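You operate a simulated robot arm through the tools that you are given. There is no shell and no other tool.

You run a simulated robot arm. Do the job below in one go: nothing can be reset, and whatever is moved stays where it is left.

TASK
Catch the reel's taped end, park the bar, then lock the disc on.
Fine: use the blue bar; it goes into the grey holder on the plate; fit the grey disc, then close its lever.

The check looks at the end state, three seconds after you hand in, the way a careful person would. Anything else that was tipped, shoved, dropped, spilled or broken makes it a failure.

THE ROBOT
A 7-joint arm with a two-finger parallel gripper, fixed in place. Base frame: the origin is on the floor under the middle of its stand, x ahead of it, y to its left, z up. Readings come in mm, degrees, newtons and seconds.
It reaches about 1135 mm from its shoulder. Its first joint turns from -143.0 to 143.0 degrees. Payload 3 kg.
Tool frame: the origin (TCP) lies between the finger pads and is the grasp point; the fingertips stand 30 mm ahead of it; z points along the fingers, y is the line along which they close. The gripper opens to 110 mm. The fingers are 20 mm wide and 10 mm thick; the gripper's body (48 by 112 mm) begins 55 mm behind the TCP.
Orientation is that of the tool frame in the base frame, as [roll, pitch, yaw] about the fixed x, y, z axes, in that order (R = Rz(yaw) Ry(pitch) Rx(roll)). With the fingers straight down and closing along the base's y, the tool's x points along the base's -x, its y along +y and its z along -z.

THE INTERFACE
- The arm moves only by the tool apply_moves. Its argument "commands" is a list of rows, each an object (a shift or turn left out is 0, a gripper value left out holds the last) with "delta_pos": the shift along the tool's x, y, z in mm, a list of three; "rot": the turn, a rotation vector about the tool's x, y, z in rad, a list of three; "grip": the opening, from 0 (shut) to 1 (fully open). In form: [{"delta_pos": [dx, dy, dz], "rot": [rx, ry, rz], "grip": grip}, ...]. A call has 1 to 20 rows; each row is the pose to reach, as a shift and turn from the pose commanded when the call began, along the tool's axes at that moment. Each row takes 0.2 s and may step no farther than 50 mm and 8.6 degrees from the row before; otherwise, or with a gripper value out of range, the whole call is refused. A pose out of reach is approached as far as the arm can. The call stops where the force on the tool passes 40 N (or 10 N more than at its start, if that is more) or the arm is blocked; 0.2 s more then pass. Each finger travels about 153 mm/s and halts on what it meets, pressing with about 20 N; the grip force reading is that of the motor and also rises with nothing between the fingers. The clock runs only during rows and for 0.2 s after the last one: add rows that repeat a pose to give the fingers time. The reply holds the time, the measured pose of the TCP, the force on the tool along the base axes, the opening and the grip force, in the units named above and with some noise, with the torque about the TCP (base axes, N m) and any sound that the robot's microphone picked up, and new pictures: "views" is both (left out), scene, wrist or none.
- Cameras (640 x 400 px; columns grow to the right, rows downward): "scene" is fixed at [50.6, 501.2, 1919.9]; the picture's right is [-0.96, -0.27, 0.00], its down [-0.17, 0.62, -0.76] and it looks along [0.20, -0.74, -0.65] (base axes); focal length 316 px, centre (320, 200). "wrist" rides on the gripper at [72, 17, -103] in the tool frame; the picture's right is [-0.23, 0.97, 0.00], its down [-0.76, -0.18, -0.62] and it looks along [-0.61, -0.14, 0.78] (tool axes); focal length 222 px, centre (320, 200). There is no depth. A picture from a camera that has moved, and an enlarged one, comes with that camera's place and axes in the base frame and with its lens.
- raise_lower(by): moves the trunk up (or, below 0, down) by that many mm; the arm rides with it, the base frame stays. It gives what a move gives, with no picture.
- close_up(camera, box): a new picture of the part [left, top, right, bottom] of that camera's present view, enlarged. It takes no simulated time.
- hand_in(): hands the job in; it is judged then, once.

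Nothing tells you positions but the pictures and the camera data. Unless the task says otherwise, let go and move clear before handing in.

The tools are called after ">>>" as name(argument=value, ...) on one line, values as JSON. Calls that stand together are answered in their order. apply_moves: Moves the arm, as the interface text tells. Its arguments: {"type":"object","properties":{"commands":{"type":"array","items":{"type":"object","properties":{"delta_pos":{"type":"array","items":{"type":"number"}},"rot":{"type":"array","items":{"type":"number"}},"grip":{"type":"number"}}}},"views":{"type":"string","enum":["both","scene","wrist","none"]}},"required":["commands"]} The other tools are called the same way: raise_lower (by) moves the trunk up or down; close_up (camera, box) takes an enlarged picture of a part of a camera's view; hand_in () hands the job in.

At the start:

```text
t: 0.0
eef_pos: [196.8, -358.1, 1510.3]
ee_rot: [180.0, 0.0, 179.9]
contact_force: [-0.5, 0.4, -0.1]
moment: [0.02, -0.03, -0.07]
gripper_width: 110.1
gripper_force: 0.1
trunk travel left (down, up): [-480.0, 10.0]
```

scene: 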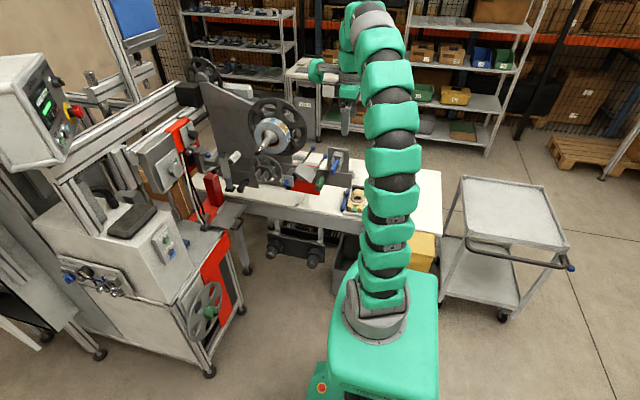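
wrist: 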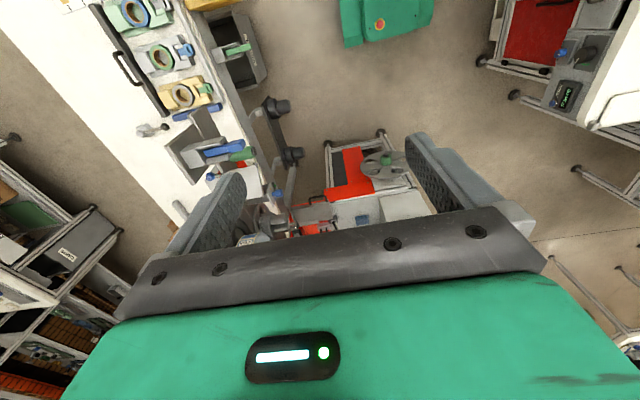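

I see a workbench with a reel on a machine plate, some coloured parts on the bench, and the arm held high. I'll look closer before moving anything.

>>> close_up(camera="scene", box=[180, 60, 380, 220])

>>> close_up(camera="scene", box=[230, 90, 320, 160])

>>> close_up(camera="wrist", box=[80, 0, 320, 250])

>>> close_up(camera="scene", box=[280, 140, 380, 220])

```text
2.50 times, centred on (280, 140) of scene
camera zoom: at [50.6, 501.2, 1919.9], right [-0.96, -0.27, 0.0], down [-0.17, 0.62, -0.76], along [0.2, -0.74, -0.65], focal length 789 px, centre (420, 350)
```

zoom: 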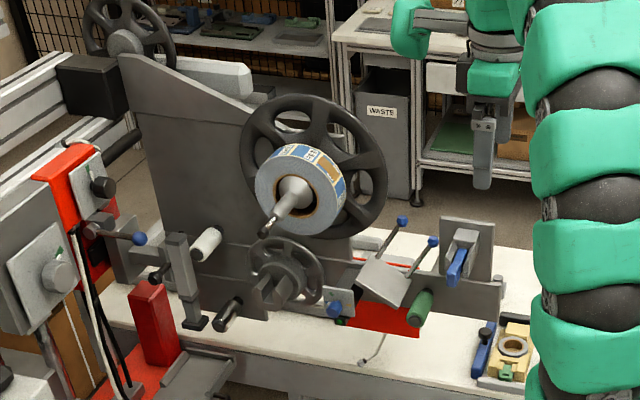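

```text
5.71 times, centred on (275, 125) of scene
camera zoom: at [50.6, 501.2, 1919.9], right [-0.96, -0.27, 0.0], down [-0.17, 0.62, -0.76], along [0.2, -0.74, -0.65], focal length 1804 px, centre (577, 629)
```

zoom: 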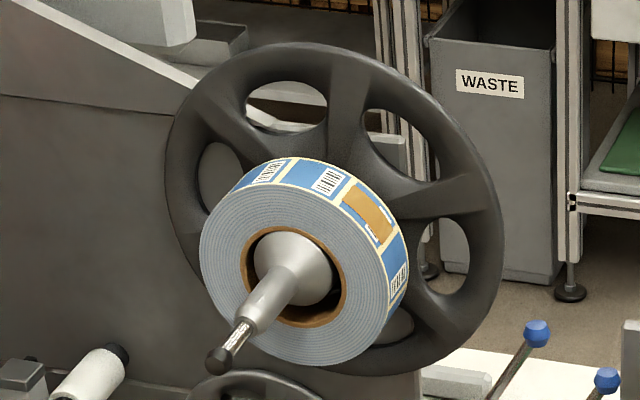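

```text
1.60 times, centred on (200, 125) of wrist
camera zoom: at [123.7, -341.1, 1612.6], right [0.23, 0.97, 0.0], down [0.76, -0.18, 0.62], along [0.61, -0.14, -0.78], focal length 355 px, centre (512, 320)
```

zoom: 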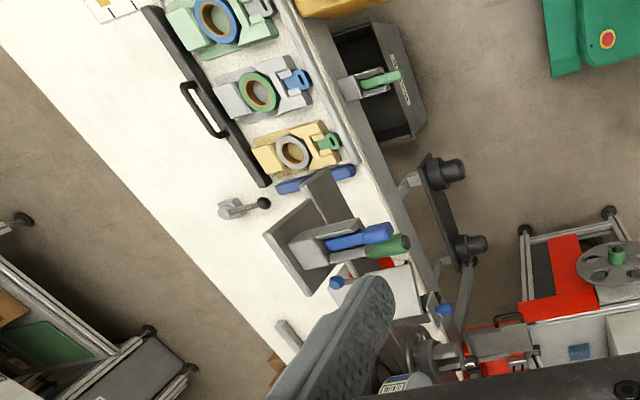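

```text
5.00 times, centred on (330, 180) of scene
camera zoom: at [50.6, 501.2, 1919.9], right [-0.96, -0.27, 0.0], down [-0.17, 0.62, -0.76], along [0.2, -0.74, -0.65], focal length 1578 px, centre (270, 300)
```

zoom: 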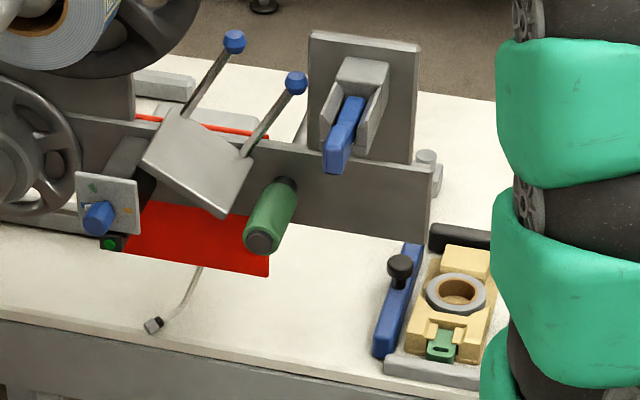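

The bench top is about z = 775 mm, 800 mm or so towards −y. The blue bar lies near (268, −834), and the reel is roughly at x = 560, z = 1200. I'll turn the wrist camera for a proper survey while staying high and clear.

>>> apply_moves(commands=[{"rot": [0, 0, -0.143]}, {"rot": [0, 0, -0.286]}, {"rot": [0, 0, -0.429]}, {"rot": [0, 0, -0.572]}, {"rot": [0, 0, -0.715]}, {"rot": [0, 0, -0.858]}, {"rot": [0, 0, -1.0]}, {"rot": [0, 0, -1.143]}, {"rot": [0, 0, -1.286]}, {"rot": [0, 0, -1.429]}, {"rot": [0, 0, -1.571]}], views="both")

```text
t: 2.4
eef_pos: [196.0, -358.4, 1509.0]
ee_rot: [-180.0, 0.0, -89.9]
contact_force: [-0.2, -0.4, 0.7]
moment: [0.01, 0.02, 0.02]
gripper_width: 110.0
gripper_force: 0.0
trunk travel left (down, up): [-480.0, 10.0]
camera wrist: at [179.4, -430.5, 1613.1], right [-0.97, 0.23, 0.0], down [0.18, 0.76, 0.62], along [0.14, 0.61, -0.78], focal length 222 px, centre (320, 200)
```

scene: 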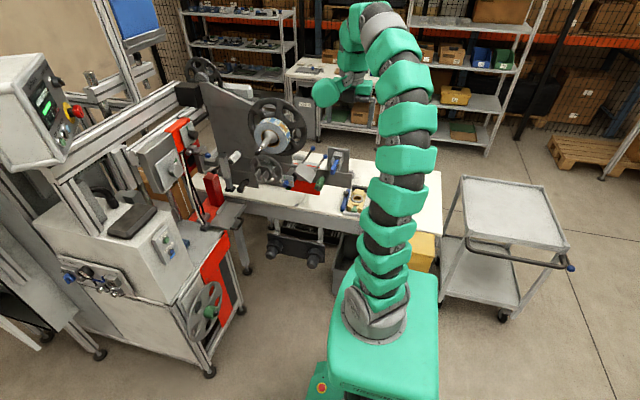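
wrist: 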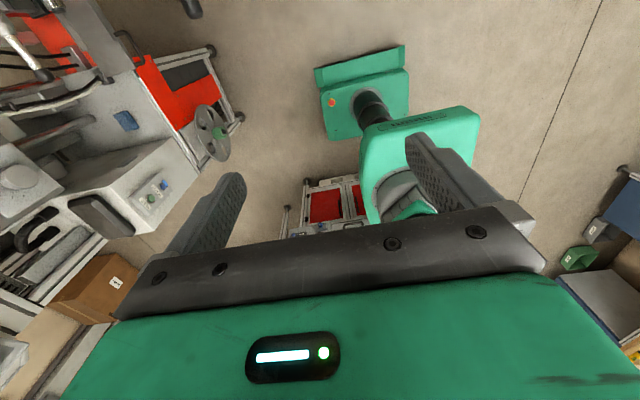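

The camera now faces back toward the robot, as I expected. Next I'll pitch the tool up to horizontal, facing −y towards the machine, and shift a little to +x to see the bench and reel.

>>> apply_moves(commands=[{"rot": [0, 0.143, 0]}, {"rot": [0, 0.286, 0]}, {"rot": [0, 0.429, 0]}, {"rot": [0, 0.572, 0]}, {"rot": [0, 0.715, 0]}, {"rot": [0, 0.858, 0]}, {"rot": [0, 1.0, 0]}, {"rot": [0, 1.143, 0]}, {"rot": [0, 1.286, 0]}, {"rot": [0, 1.429, 0]}, {"rot": [0, 1.571, 0]}, {"rot": [0, 1.571, 0], "delta_pos": [0, -40, 0]}, {"rot": [0, 1.571, 0], "delta_pos": [0, -80, 0]}, {"rot": [0, 1.571, 0], "delta_pos": [0, -120, 0]}, {"rot": [0, 1.571, 0], "delta_pos": [0, -160, 0]}, {"rot": [0, 1.571, 0], "delta_pos": [0, -200, 0]}], views="both")

```text
t: 5.8
eef_pos: [397.4, -357.2, 1508.5]
ee_rot: [93.6, -90.0, -3.6]
contact_force: [-0.2, 1.4, 0.0]
moment: [0.02, -0.01, 0.04]
gripper_width: 110.1
gripper_force: 0.1
out of reach, approached as far as the arm can: row 11, 12
trunk travel left (down, up): [-480.0, 10.0]
camera wrist: at [380.7, -253.9, 1581.7], right [-0.97, 0.0, -0.23], down [0.18, 0.62, -0.76], along [0.14, -0.78, -0.61], focal length 222 px, centre (320, 200)
```

scene: 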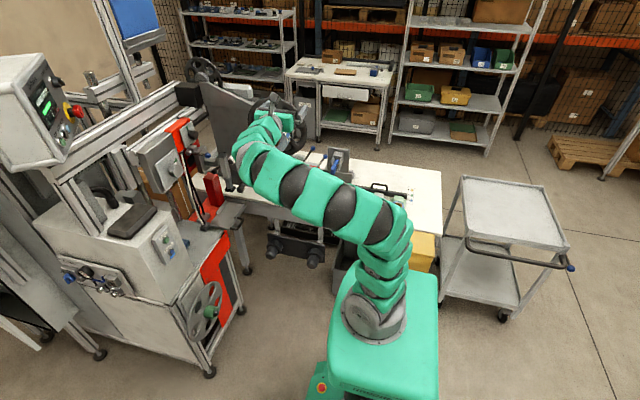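
wrist: 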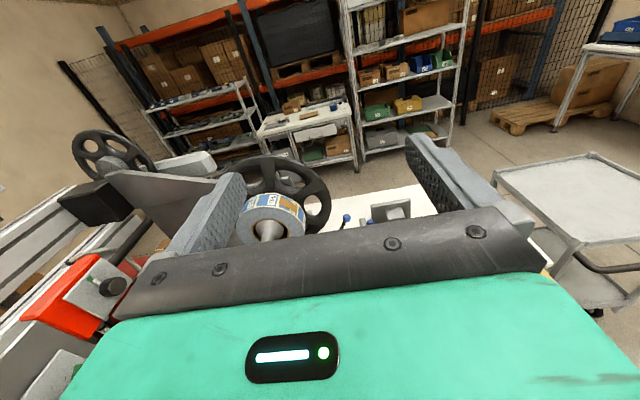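

The gripper blocks the lower half of the wrist picture, so I have to point the tool at whatever I want to see. I'll tilt it down about 45° to look over the bench and machine front.

>>> apply_moves(commands=[{"rot": [0, -0.143, 0]}, {"rot": [0, -0.286, 0]}, {"rot": [0, -0.429, 0]}, {"rot": [0, -0.572, 0]}, {"rot": [0, -0.715, 0]}, {"rot": [0, -0.785, 0]}], views="wrist")

>>> close_up(camera="wrist", box=[200, 0, 520, 200])

>>> close_up(camera="wrist", box=[100, 0, 340, 150])

>>> close_up(camera="scene", box=[300, 130, 460, 230])

```text
t: 7.2
eef_pos: [396.1, -358.3, 1510.3]
ee_rot: [180.0, -45.0, -89.9]
contact_force: [-0.1, 0.1, 1.0]
moment: [-0.03, 0.0, 0.02]
gripper_width: 109.8
gripper_force: 0.0
trunk travel left (down, up): [-480.0, 10.0]
camera wrist: at [379.6, -336.3, 1633.6], right [-0.97, 0.16, -0.16], down [0.18, 0.98, -0.1], along [0.14, -0.12, -0.98], focal length 222 px, centre (320, 200)
```

wrist: 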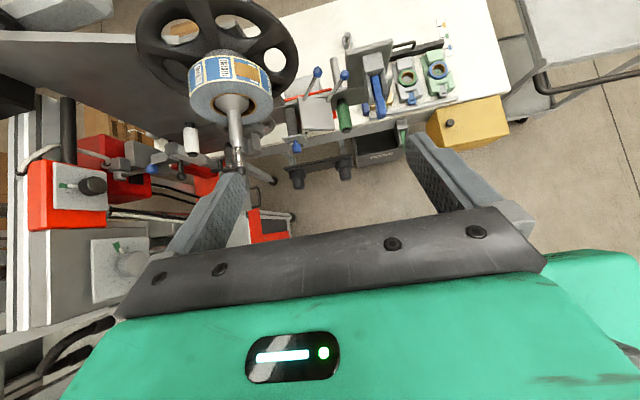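

```text
2.00 times, centred on (360, 100) of wrist
camera zoom: at [379.6, -336.3, 1633.6], right [-0.97, 0.16, -0.16], down [0.18, 0.98, -0.1], along [0.14, -0.12, -0.98], focal length 444 px, centre (240, 400)
```

zoom: 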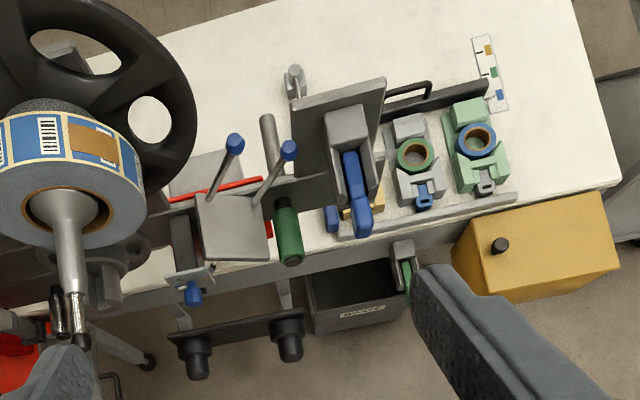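

```text
2.67 times, centred on (220, 75) of wrist
camera zoom: at [379.6, -336.3, 1633.6], right [-0.97, 0.16, -0.16], down [0.18, 0.98, -0.1], along [0.14, -0.12, -0.98], focal length 592 px, centre (587, 533)
```

zoom: 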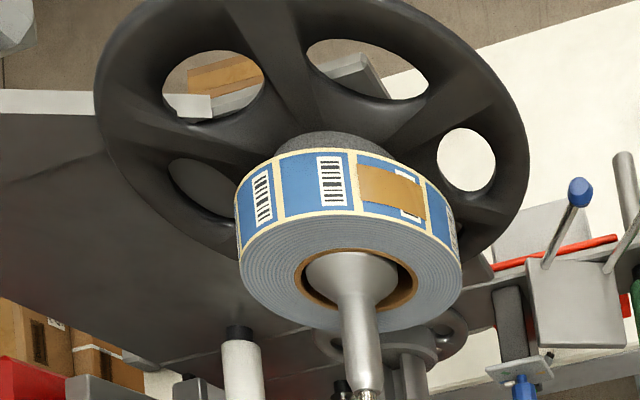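

```text
4.00 times, centred on (380, 180) of scene
camera zoom: at [50.6, 501.2, 1919.9], right [-0.96, -0.27, 0.0], down [-0.17, 0.62, -0.76], along [0.2, -0.74, -0.65], focal length 1263 px, centre (80, 280)
```

zoom: 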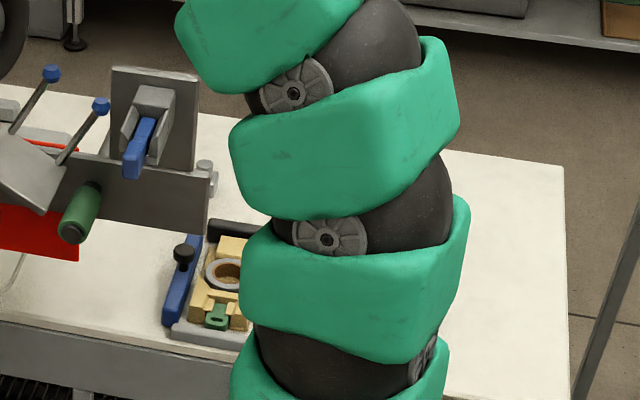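

The reel carries an orange tape tab on its outside. There is a grey bracket with a blue part in it on an upright plate, a splice table, and three coloured fixtures with rings on the bench. I'll move above the fixtures and look straight down.

>>> apply_moves(commands=[{"delta_pos": [2.5, 18, 35], "rot": [0, -0.087, 0]}, {"delta_pos": [5, 37, 71], "rot": [0, -0.174, 0]}, {"delta_pos": [7.5, 55, 106], "rot": [0, -0.262, 0]}, {"delta_pos": [10, 74, 142], "rot": [0, -0.349, 0]}, {"delta_pos": [12.5, 92, 177], "rot": [0, -0.436, 0]}, {"delta_pos": [15, 111, 213], "rot": [0, -0.523, 0]}, {"delta_pos": [17.5, 129, 248], "rot": [0, -0.611, 0]}, {"delta_pos": [20, 148, 284], "rot": [0, -0.7, 0]}, {"delta_pos": [22.6, 166, 319.6], "rot": [0, -0.785, 0]}, {"delta_pos": [22.6, 166, 319.6], "rot": [0, -0.785, 0]}], views="both")

>>> close_up(camera="wrist", box=[180, 0, 420, 150])

>>> close_up(camera="scene", box=[240, 130, 440, 255])

```text
t: 9.4
eef_pos: [229.0, -602.8, 1299.7]
ee_rot: [179.9, 0.0, -90.0]
contact_force: [-0.3, -0.4, -1.1]
moment: [0.04, 0.01, -0.03]
gripper_width: 110.1
gripper_force: 0.1
trunk travel left (down, up): [-480.0, 10.0]
camera wrist: at [212.1, -674.3, 1402.3], right [-0.97, 0.23, 0.0], down [0.18, 0.76, 0.62], along [0.14, 0.61, -0.78], focal length 222 px, centre (320, 200)
```

scene: 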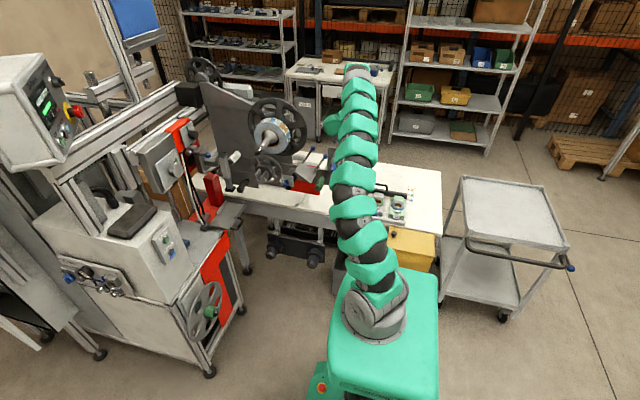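
wrist: 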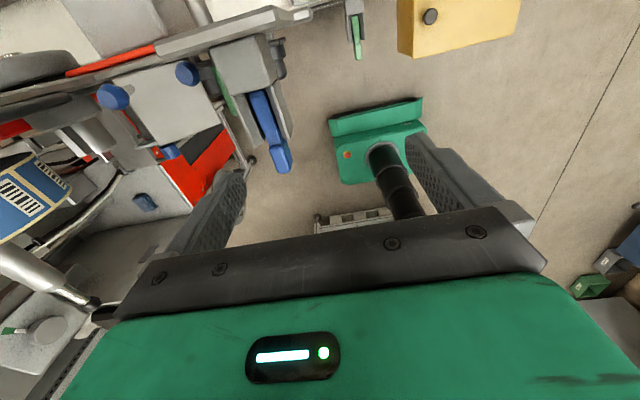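

```text
2.67 times, centred on (300, 75) of wrist
camera zoom: at [212.1, -674.3, 1402.3], right [-0.97, 0.23, 0.0], down [0.18, 0.76, 0.62], along [0.14, 0.61, -0.78], focal length 592 px, centre (373, 533)
```

zoom: 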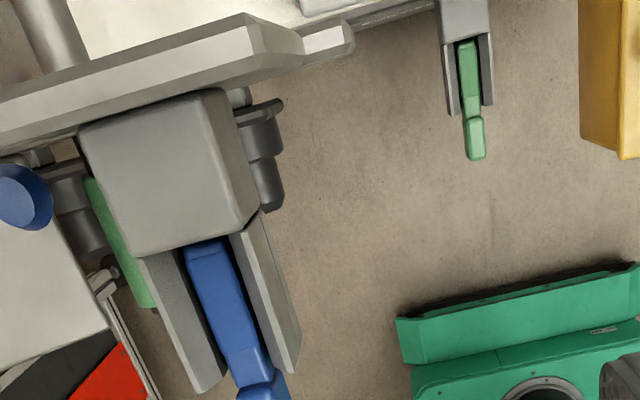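

```text
3.20 times, centred on (340, 192) of scene
camera zoom: at [50.6, 501.2, 1919.9], right [-0.96, -0.27, 0.0], down [-0.17, 0.62, -0.76], along [0.2, -0.74, -0.65], focal length 1010 px, centre (256, 224)
```

zoom: 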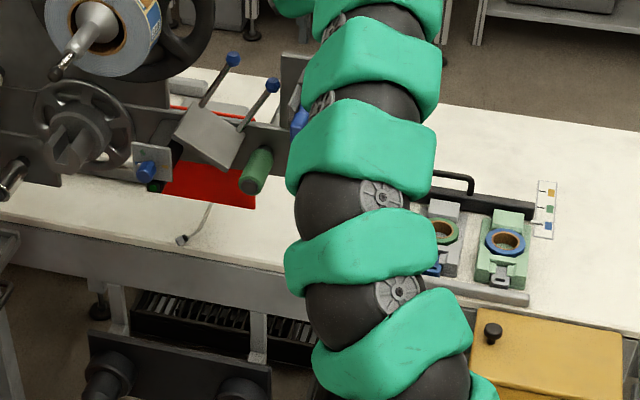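

The upright plate carries a grey bracket with a blue lever-like part, and the waste bin has a similar bracket with a green one. I'll look down at the fixtures with a 45° tool pitch for a clearer view.

>>> apply_moves(commands=[{"delta_pos": [0, 13, 25], "rot": [0, 0.131, 0]}, {"delta_pos": [0, 26, 50], "rot": [0, 0.262, 0]}, {"delta_pos": [0, 39, 75], "rot": [0, 0.393, 0]}, {"delta_pos": [0, 52, 100], "rot": [0, 0.524, 0]}, {"delta_pos": [0, 65, 125], "rot": [0, 0.655, 0]}, {"delta_pos": [0, 79, 150], "rot": [0, 0.785, 0]}, {"delta_pos": [0, 79, 150], "rot": [0, 0.785, 0]}], views="wrist")

>>> close_up(camera="wrist", box=[200, 0, 460, 163])

>>> close_up(camera="wrist", box=[260, 40, 420, 140])

```text
t: 11.0
eef_pos: [150.0, -600.3, 1151.0]
ee_rot: [-178.5, -44.9, -91.6]
contact_force: [-1.6, -0.1, -0.3]
moment: [-0.09, 0.03, 0.18]
gripper_width: 110.1
gripper_force: 0.1
trunk travel left (down, up): [-480.0, 10.0]
camera wrist: at [131.9, -578.0, 1274.7], right [-0.97, 0.17, -0.18], down [0.19, 0.98, -0.09], along [0.16, -0.12, -0.98], focal length 222 px, centre (320, 200)
```

wrist: 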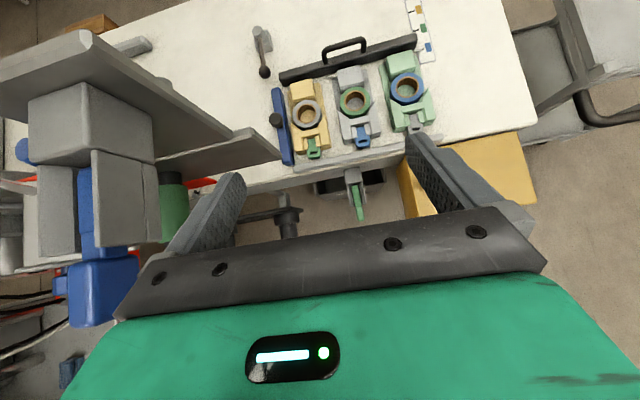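

```text
2.45 times, centred on (330, 82) of wrist
camera zoom: at [131.9, -578.0, 1274.7], right [-0.97, 0.17, -0.18], down [0.19, 0.98, -0.09], along [0.16, -0.12, -0.98], focal length 545 px, centre (296, 491)
```

zoom: 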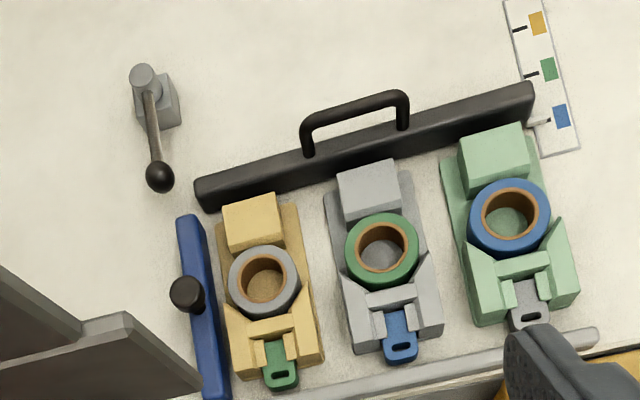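

```text
4.00 times, centred on (340, 90) of wrist
camera zoom: at [131.9, -578.0, 1274.7], right [-0.97, 0.17, -0.18], down [0.19, 0.98, -0.09], along [0.16, -0.12, -0.98], focal length 888 px, centre (240, 640)
```

zoom: 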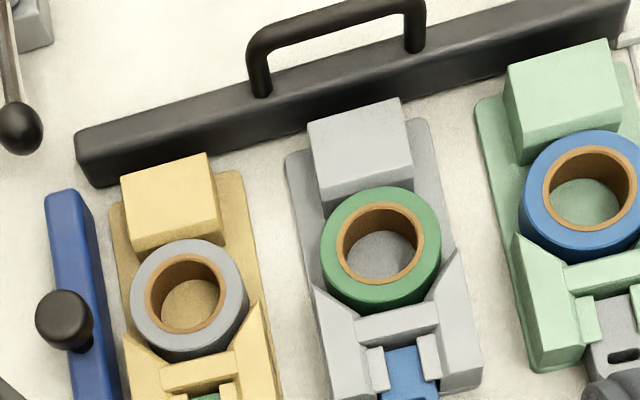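

On the bench I see a blue bar with a black knob and a black bar with a handle. There are also three fixtures with rings and a colour card. I'll look at the rest of the scene for the grey disc and lever.

>>> close_up(camera="scene", box=[150, 110, 310, 210])

>>> close_up(camera="scene", box=[0, 180, 260, 380])

>>> close_up(camera="scene", box=[160, 0, 320, 100])

>>> close_up(camera="scene", box=[230, 130, 340, 200])

>>> close_up(camera="wrist", box=[380, 0, 460, 50])

>>> close_up(camera="wrist", box=[0, 0, 290, 180])

```text
4.00 times, centred on (230, 160) of scene
camera zoom: at [50.6, 501.2, 1919.9], right [-0.96, -0.27, 0.0], down [-0.17, 0.62, -0.76], along [0.2, -0.74, -0.65], focal length 1263 px, centre (680, 360)
```

zoom: 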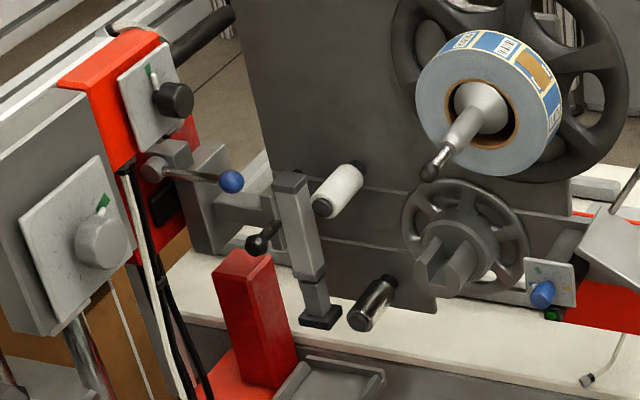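

```text
2.00 times, centred on (130, 280) of scene
camera zoom: at [50.6, 501.2, 1919.9], right [-0.96, -0.27, 0.0], down [-0.17, 0.62, -0.76], along [0.2, -0.74, -0.65], focal length 631 px, centre (700, 40)
```

zoom: 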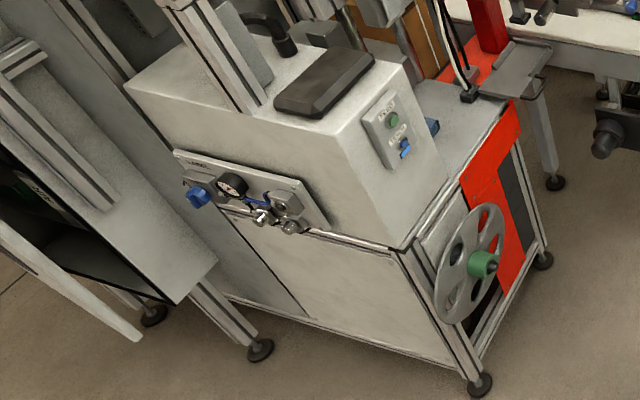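

```text
4.00 times, centred on (240, 50) of scene
camera zoom: at [50.6, 501.2, 1919.9], right [-0.96, -0.27, 0.0], down [-0.17, 0.62, -0.76], along [0.2, -0.74, -0.65], focal length 1263 px, centre (640, 800)
```

zoom: 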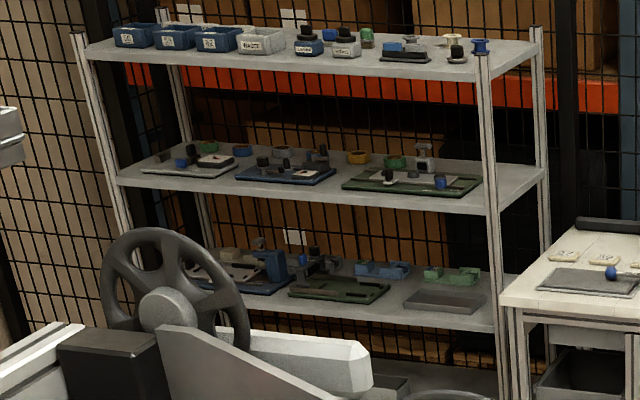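

```text
5.71 times, centred on (285, 165) of scene
camera zoom: at [50.6, 501.2, 1919.9], right [-0.96, -0.27, 0.0], down [-0.17, 0.62, -0.76], along [0.2, -0.74, -0.65], focal length 1804 px, centre (520, 400)
```

zoom: 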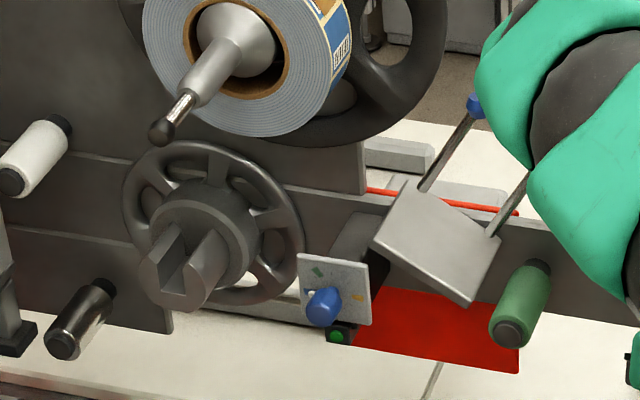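

```text
8.00 times, centred on (420, 25) of wrist
camera zoom: at [131.9, -578.0, 1274.7], right [-0.97, 0.17, -0.18], down [0.19, 0.98, -0.09], along [0.16, -0.12, -0.98], focal length 1777 px, centre (-480, 1600)
```

zoom: 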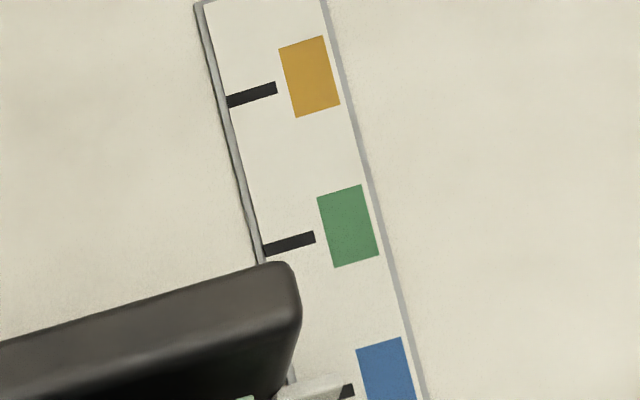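

```text
2.21 times, centred on (145, 90) of wrist
camera zoom: at [131.9, -578.0, 1274.7], right [-0.97, 0.17, -0.18], down [0.19, 0.98, -0.09], along [0.16, -0.12, -0.98], focal length 490 px, centre (706, 443)
```

zoom: 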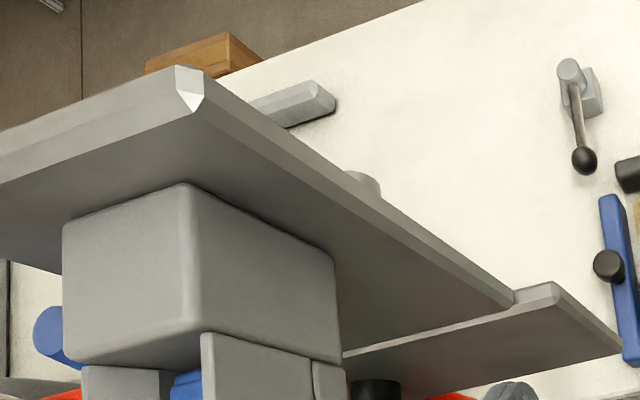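

The grey bracket on the upright plate is near (277, −650, 1170), and the reel axis is about x = 560, z = 1270 with its shaft tip at y ≈ −455. I'll back off toward the robot and look at both from the front with the tool horizontal.

>>> apply_moves(commands=[{"delta_pos": [-23, 0, -35], "rot": [0, 0.0, 0]}, {"delta_pos": [-46, 0, -71], "rot": [0, 0.1, 0]}, {"delta_pos": [-69, 0, -106], "rot": [0, 0.24, 0]}, {"delta_pos": [-91, 0, -141], "rot": [0, 0.38, 0]}, {"delta_pos": [-114, 0, -177], "rot": [0, 0.52, 0]}, {"delta_pos": [-137, 0, -212], "rot": [0, 0.66, 0]}, {"delta_pos": [-137, -42, -212], "rot": [0, 0.785, 0]}, {"delta_pos": [-137, -84, -212], "rot": [0, 0.785, 0]}, {"delta_pos": [-137, -127, -212], "rot": [0, 0.785, 0]}, {"delta_pos": [-137, -127, -212], "rot": [0, 0.785, 0]}], views="both")

>>> close_up(camera="wrist", box=[230, 10, 430, 135])

>>> close_up(camera="wrist", box=[60, 0, 300, 150])

```text
t: 13.2
eef_pos: [360.1, -348.8, 1192.1]
ee_rot: [10.5, -89.8, 79.4]
contact_force: [0.5, 1.7, 0.8]
moment: [0.09, 0.03, 0.01]
gripper_width: 110.2
gripper_force: 0.1
out of reach, approached as far as the arm can: row 2, 3, 4, 5, 6, 7, 8, 9, 10
trunk travel left (down, up): [-480.0, 10.0]
camera wrist: at [343.7, -244.7, 1264.3], right [-0.97, 0.0, -0.23], down [0.18, 0.62, -0.76], along [0.14, -0.78, -0.6], focal length 222 px, centre (320, 200)
```

scene: 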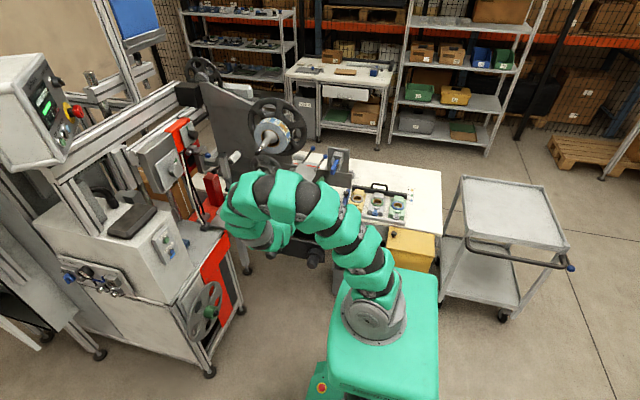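
wrist: 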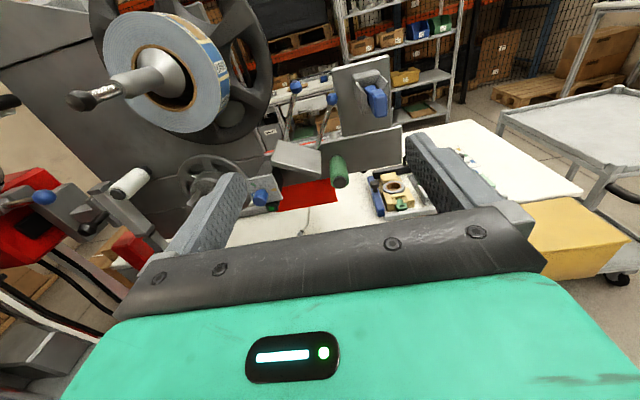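

```text
3.20 times, centred on (330, 72) of wrist
camera zoom: at [343.7, -244.7, 1264.3], right [-0.97, 0.0, -0.23], down [0.18, 0.62, -0.76], along [0.14, -0.78, -0.6], focal length 711 px, centre (288, 608)
```

zoom: 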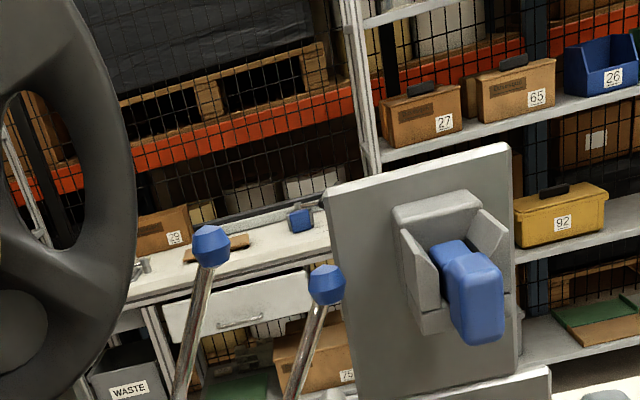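

```text
2.67 times, centred on (180, 75) of wrist
camera zoom: at [343.7, -244.7, 1264.3], right [-0.97, 0.0, -0.23], down [0.18, 0.62, -0.76], along [0.14, -0.78, -0.6], focal length 592 px, centre (693, 533)
```

zoom: 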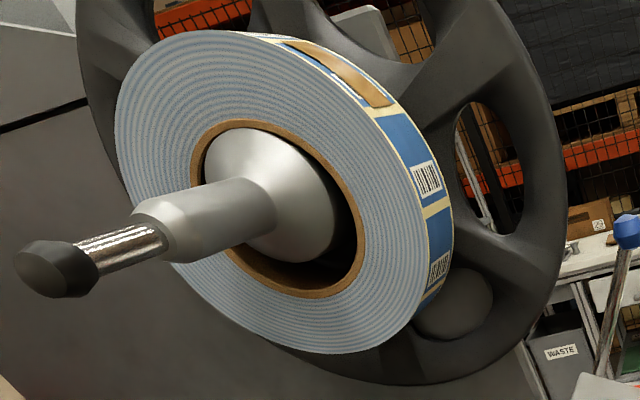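

From here I can see the reel on its cone hub, a shaft with a chrome pin and black knob, and the bracket with the blue piece. I'll zoom in further for details of the holder and other parts.

>>> close_up(camera="wrist", box=[320, 40, 440, 115])

>>> close_up(camera="wrist", box=[0, 130, 240, 280])

>>> close_up(camera="wrist", box=[240, 120, 440, 245])

>>> close_up(camera="wrist", box=[50, 60, 150, 122])

>>> close_up(camera="scene", box=[310, 150, 430, 225])

>>> close_up(camera="scene", box=[310, 215, 450, 300])

```text
5.33 times, centred on (380, 78) of wrist
camera zoom: at [343.7, -244.7, 1264.3], right [-0.97, 0.0, -0.23], down [0.18, 0.62, -0.76], along [0.14, -0.78, -0.6], focal length 1185 px, centre (0, 853)
```

zoom: 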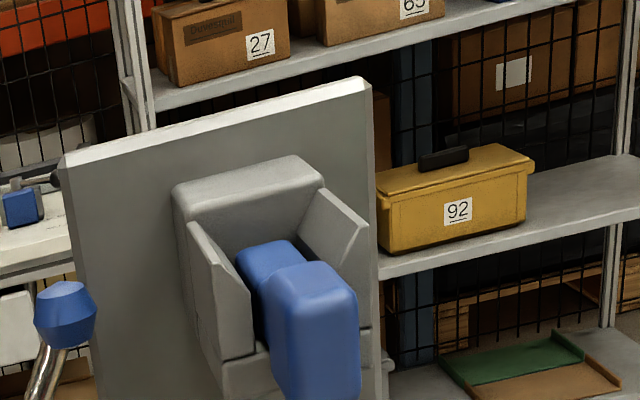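

```text
2.67 times, centred on (120, 205) of wrist
camera zoom: at [343.7, -244.7, 1264.3], right [-0.97, 0.0, -0.23], down [0.18, 0.62, -0.76], along [0.14, -0.78, -0.6], focal length 592 px, centre (853, 187)
```

zoom: 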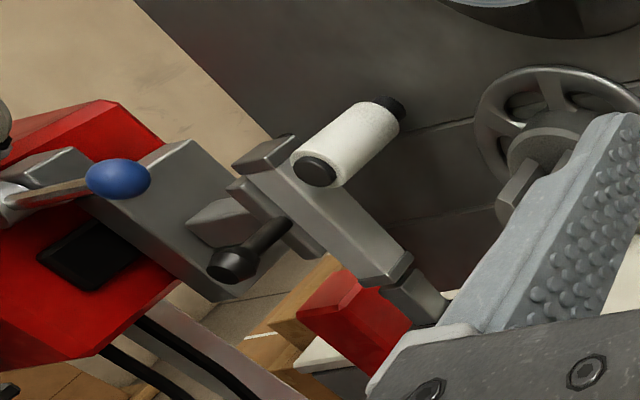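

```text
3.20 times, centred on (340, 182) of wrist
camera zoom: at [343.7, -244.7, 1264.3], right [-0.97, 0.0, -0.23], down [0.18, 0.62, -0.76], along [0.14, -0.78, -0.6], focal length 711 px, centre (256, 256)
```

zoom: 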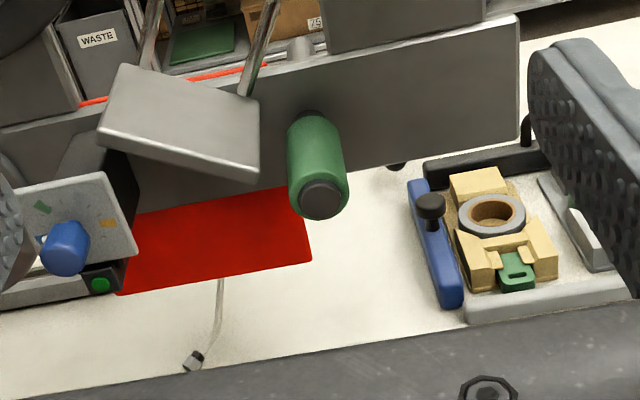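

```text
6.40 times, centred on (100, 91) of wrist
camera zoom: at [343.7, -244.7, 1264.3], right [-0.97, 0.0, -0.23], down [0.18, 0.62, -0.76], along [0.14, -0.78, -0.6], focal length 1422 px, centre (1728, 898)
```

zoom: 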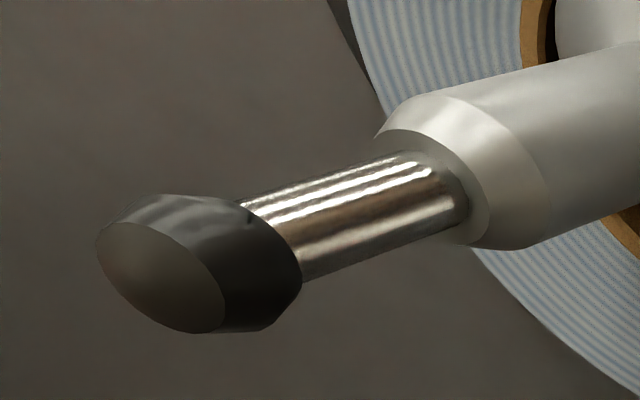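

```text
5.33 times, centred on (370, 188) of scene
camera zoom: at [50.6, 501.2, 1919.9], right [-0.96, -0.27, 0.0], down [-0.17, 0.62, -0.76], along [0.2, -0.74, -0.65], focal length 1683 px, centre (53, 267)
```

zoom: 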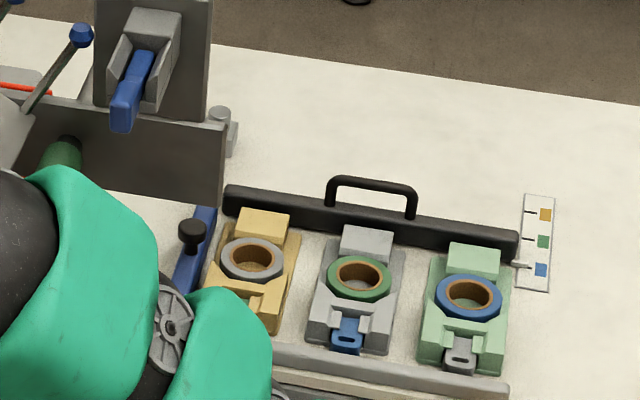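

```text
4.57 times, centred on (380, 258) of scene
camera zoom: at [50.6, 501.2, 1919.9], right [-0.96, -0.27, 0.0], down [-0.17, 0.62, -0.76], along [0.2, -0.74, -0.65], focal length 1443 px, centre (46, -63)
```

zoom: 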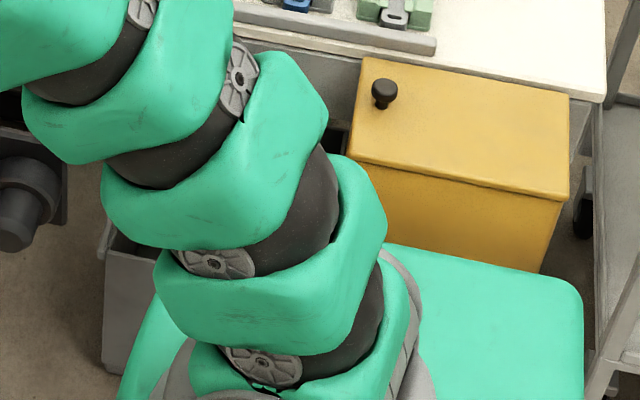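

I can't yet tell which item is the "grey disc". I'll zoom in on the flange-like disc on the left cart and the other candidates.

>>> close_up(camera="scene", box=[160, 250, 256, 360])

>>> close_up(camera="scene", box=[150, 200, 310, 300])

>>> close_up(camera="scene", box=[60, 100, 220, 200])

>>> close_up(camera="scene", box=[280, 40, 400, 120])

>>> close_up(camera="scene", box=[440, 170, 600, 320])

```text
3.64 times, centred on (208, 305) of scene
camera zoom: at [50.6, 501.2, 1919.9], right [-0.96, -0.27, 0.0], down [-0.17, 0.62, -0.76], along [0.2, -0.74, -0.65], focal length 1148 px, centre (727, -182)
```

zoom: 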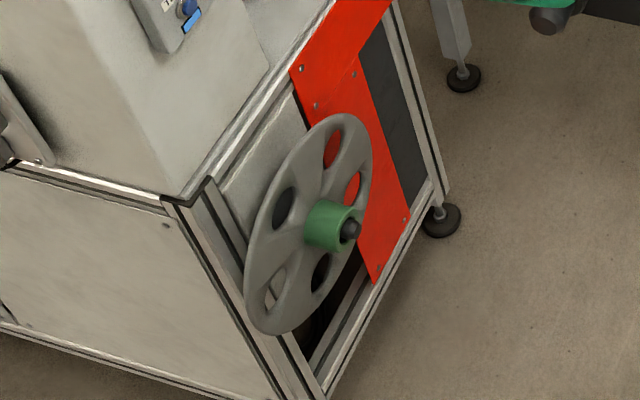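

```text
4.00 times, centred on (230, 250) of scene
camera zoom: at [50.6, 501.2, 1919.9], right [-0.96, -0.27, 0.0], down [-0.17, 0.62, -0.76], along [0.2, -0.74, -0.65], focal length 1263 px, centre (680, 0)
```

zoom: 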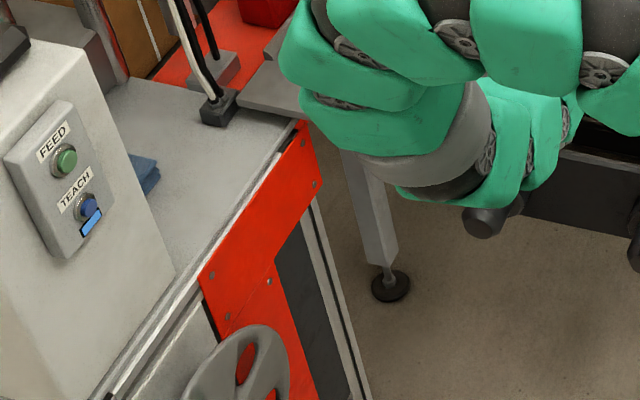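

```text
4.00 times, centred on (140, 150) of scene
camera zoom: at [50.6, 501.2, 1919.9], right [-0.96, -0.27, 0.0], down [-0.17, 0.62, -0.76], along [0.2, -0.74, -0.65], focal length 1263 px, centre (1040, 400)
```

zoom: 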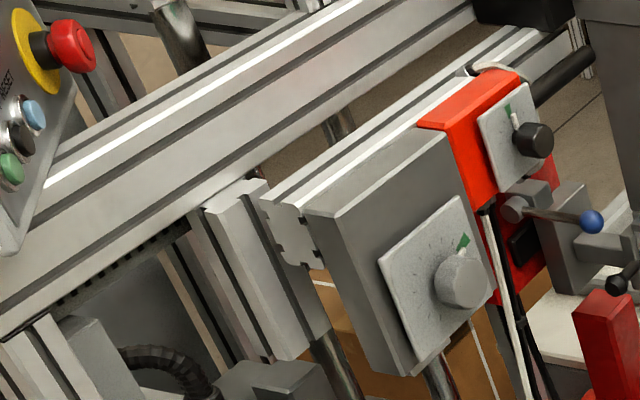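

```text
5.00 times, centred on (340, 80) of scene
camera zoom: at [50.6, 501.2, 1919.9], right [-0.96, -0.27, 0.0], down [-0.17, 0.62, -0.76], along [0.2, -0.74, -0.65], focal length 1578 px, centre (220, 800)
```

zoom: 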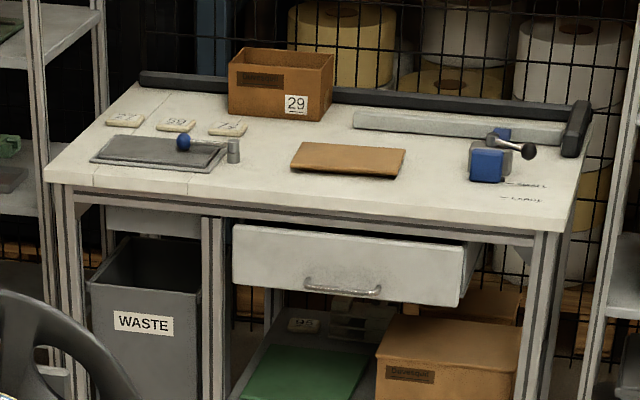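

```text
2.67 times, centred on (520, 245) of scene
camera zoom: at [50.6, 501.2, 1919.9], right [-0.96, -0.27, 0.0], down [-0.17, 0.62, -0.76], along [0.2, -0.74, -0.65], focal length 842 px, centre (-213, 80)
```

zoom: 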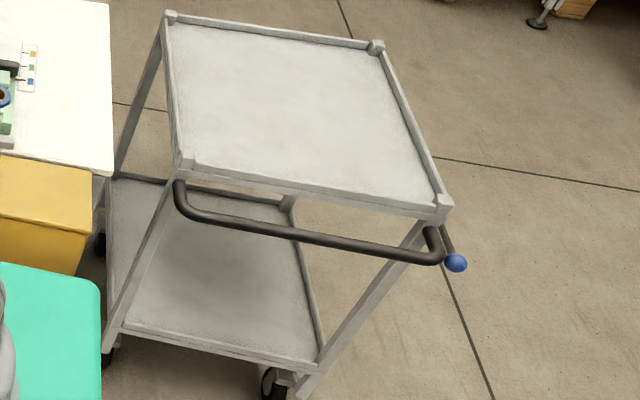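

The large grey flange disc with a green hub hangs on a peg on the left cart, near (800, −145, 515), and is about 300 mm across. That looks like the reel's front disc. I'll move left to see the reel shaft and slotted hub face-on, then look at the disc.

>>> apply_moves(commands=[{"delta_pos": [5, -34, -17]}, {"delta_pos": [11, -69, -34]}, {"delta_pos": [16, -103, -51]}, {"delta_pos": [22, -137, -68]}, {"delta_pos": [27, -171, -85]}, {"delta_pos": [33, -206, -102]}, {"delta_pos": [38, -240, -119]}, {"delta_pos": [38, -240, -119]}], views="both")

>>> close_up(camera="wrist", box=[200, 0, 440, 150])

>>> close_up(camera="wrist", box=[220, 90, 400, 202])

>>> close_up(camera="wrist", box=[0, 0, 240, 150])

```text
t: 15.0
eef_pos: [410.4, -241.8, 1082.8]
ee_rot: [-18.3, -89.8, 107.8]
contact_force: [2.0, 7.9, 0.8]
moment: [0.16, -0.06, -0.15]
gripper_width: 109.9
gripper_force: 0.2
out of reach, approached as far as the arm can: row 1, 2, 3, 4, 5, 6, 7, 8
trunk travel left (down, up): [-480.0, 10.0]
camera wrist: at [394.2, -137.5, 1155.1], right [-0.97, 0.01, -0.23], down [0.19, 0.62, -0.76], along [0.13, -0.79, -0.6], focal length 222 px, centre (320, 200)
```

scene: 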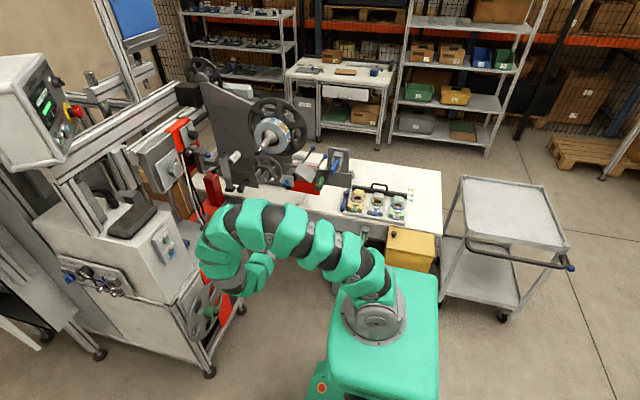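
wrist: 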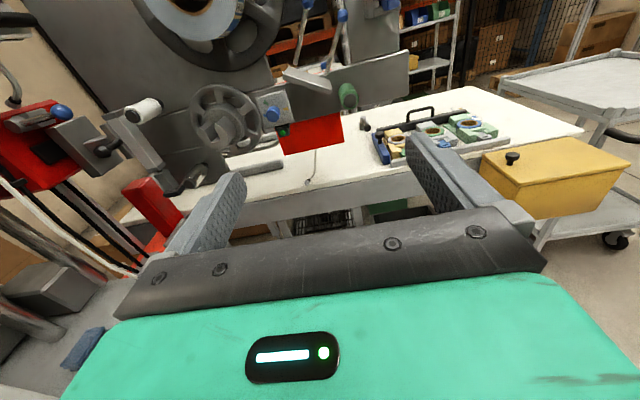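

```text
2.67 times, centred on (320, 75) of wrist
camera zoom: at [394.2, -137.5, 1155.1], right [-0.97, 0.01, -0.23], down [0.19, 0.62, -0.76], along [0.13, -0.79, -0.6], focal length 592 px, centre (320, 533)
```

zoom: 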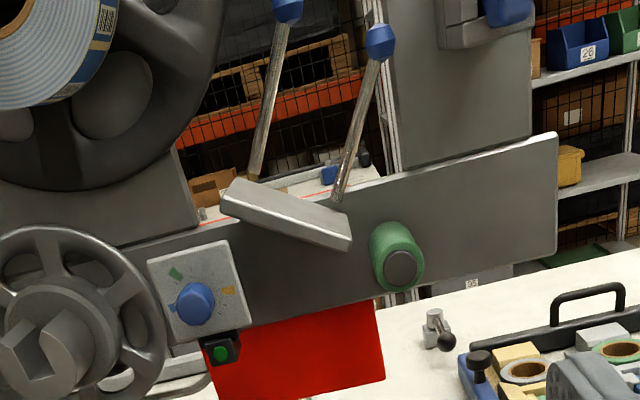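

```text
3.56 times, centred on (310, 146) of wrist
camera zoom: at [394.2, -137.5, 1155.1], right [-0.97, 0.01, -0.23], down [0.19, 0.62, -0.76], along [0.13, -0.79, -0.6], focal length 790 px, centre (356, 392)
```

zoom: 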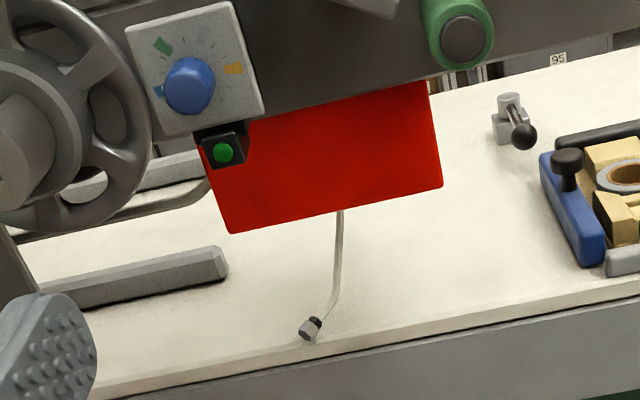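

```text
2.67 times, centred on (120, 75) of wrist
camera zoom: at [394.2, -137.5, 1155.1], right [-0.97, 0.01, -0.23], down [0.19, 0.62, -0.76], along [0.13, -0.79, -0.6], focal length 592 px, centre (853, 533)
```

zoom: 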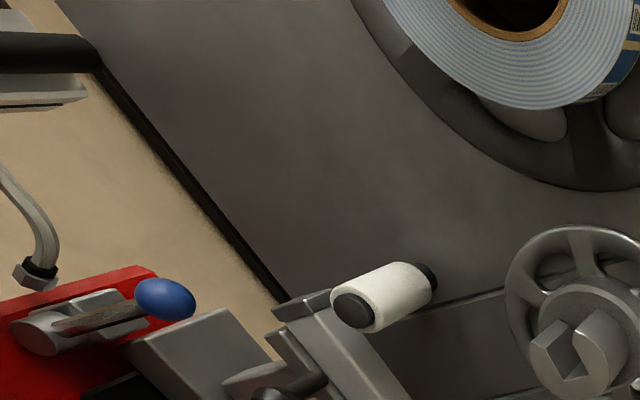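

The arm stopped short because that pose was out of reach; nothing was touched. I'll take a few more close-ups from here of the bracket, the slotted hub and the bar.

>>> close_up(camera="wrist", box=[350, 0, 430, 50])

>>> close_up(camera="wrist", box=[180, 70, 280, 160])

>>> close_up(camera="wrist", box=[350, 90, 520, 180])

>>> close_up(camera="scene", box=[310, 140, 350, 175])

>>> close_up(camera="scene", box=[340, 180, 420, 240])

```text
8.00 times, centred on (390, 25) of wrist
camera zoom: at [394.2, -137.5, 1155.1], right [-0.97, 0.01, -0.23], down [0.19, 0.62, -0.76], along [0.13, -0.79, -0.6], focal length 1777 px, centre (-240, 1600)
```

zoom: 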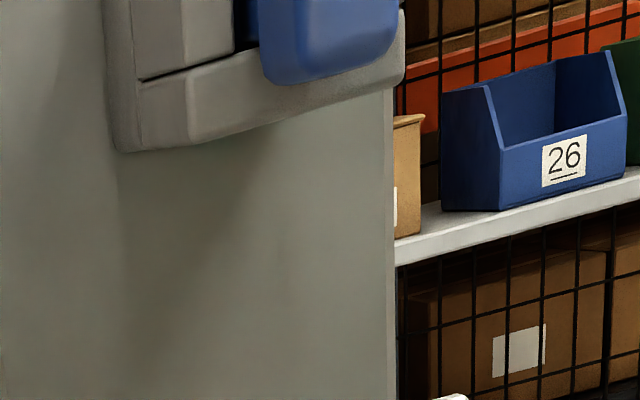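

```text
4.44 times, centred on (230, 115) of wrist
camera zoom: at [394.2, -137.5, 1155.1], right [-0.97, 0.01, -0.23], down [0.19, 0.62, -0.76], along [0.13, -0.79, -0.6], focal length 987 px, centre (720, 578)
```

zoom: 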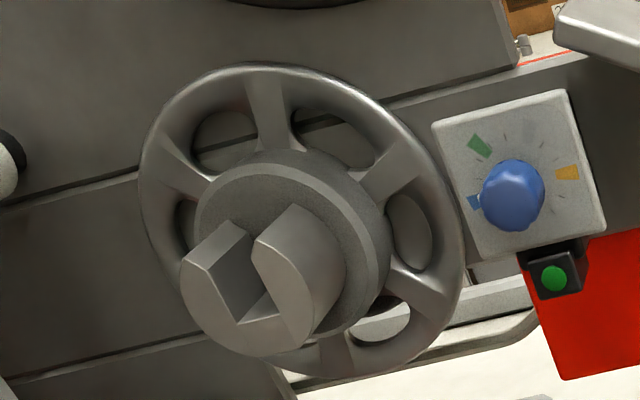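

```text
3.76 times, centred on (435, 135) of wrist
camera zoom: at [394.2, -137.5, 1155.1], right [-0.97, 0.01, -0.23], down [0.19, 0.62, -0.76], along [0.13, -0.79, -0.6], focal length 836 px, centre (-113, 445)
```

zoom: 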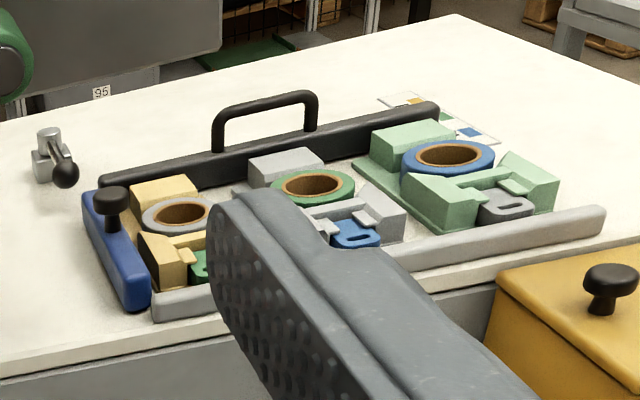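

```text
11.43 times, centred on (330, 158) of scene
camera zoom: at [50.6, 501.2, 1919.9], right [-0.96, -0.27, 0.0], down [-0.17, 0.62, -0.76], along [0.2, -0.74, -0.65], focal length 3607 px, centre (206, 686)
```

zoom: 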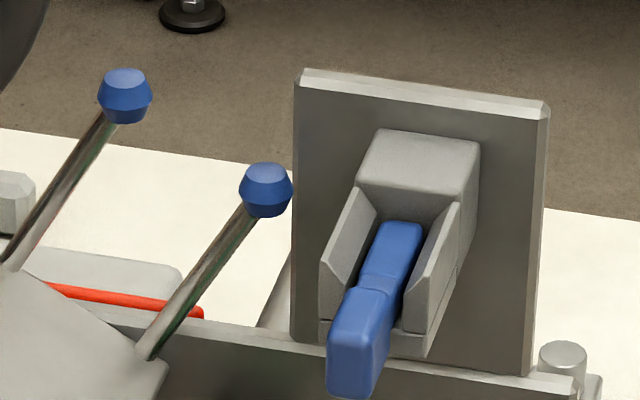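

```text
6.67 times, centred on (380, 210) of scene
camera zoom: at [50.6, 501.2, 1919.9], right [-0.96, -0.27, 0.0], down [-0.17, 0.62, -0.76], along [0.2, -0.74, -0.65], focal length 2104 px, centre (-80, 133)
```

zoom: 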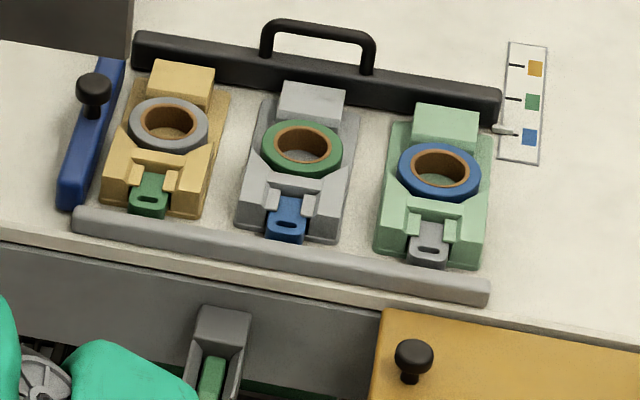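

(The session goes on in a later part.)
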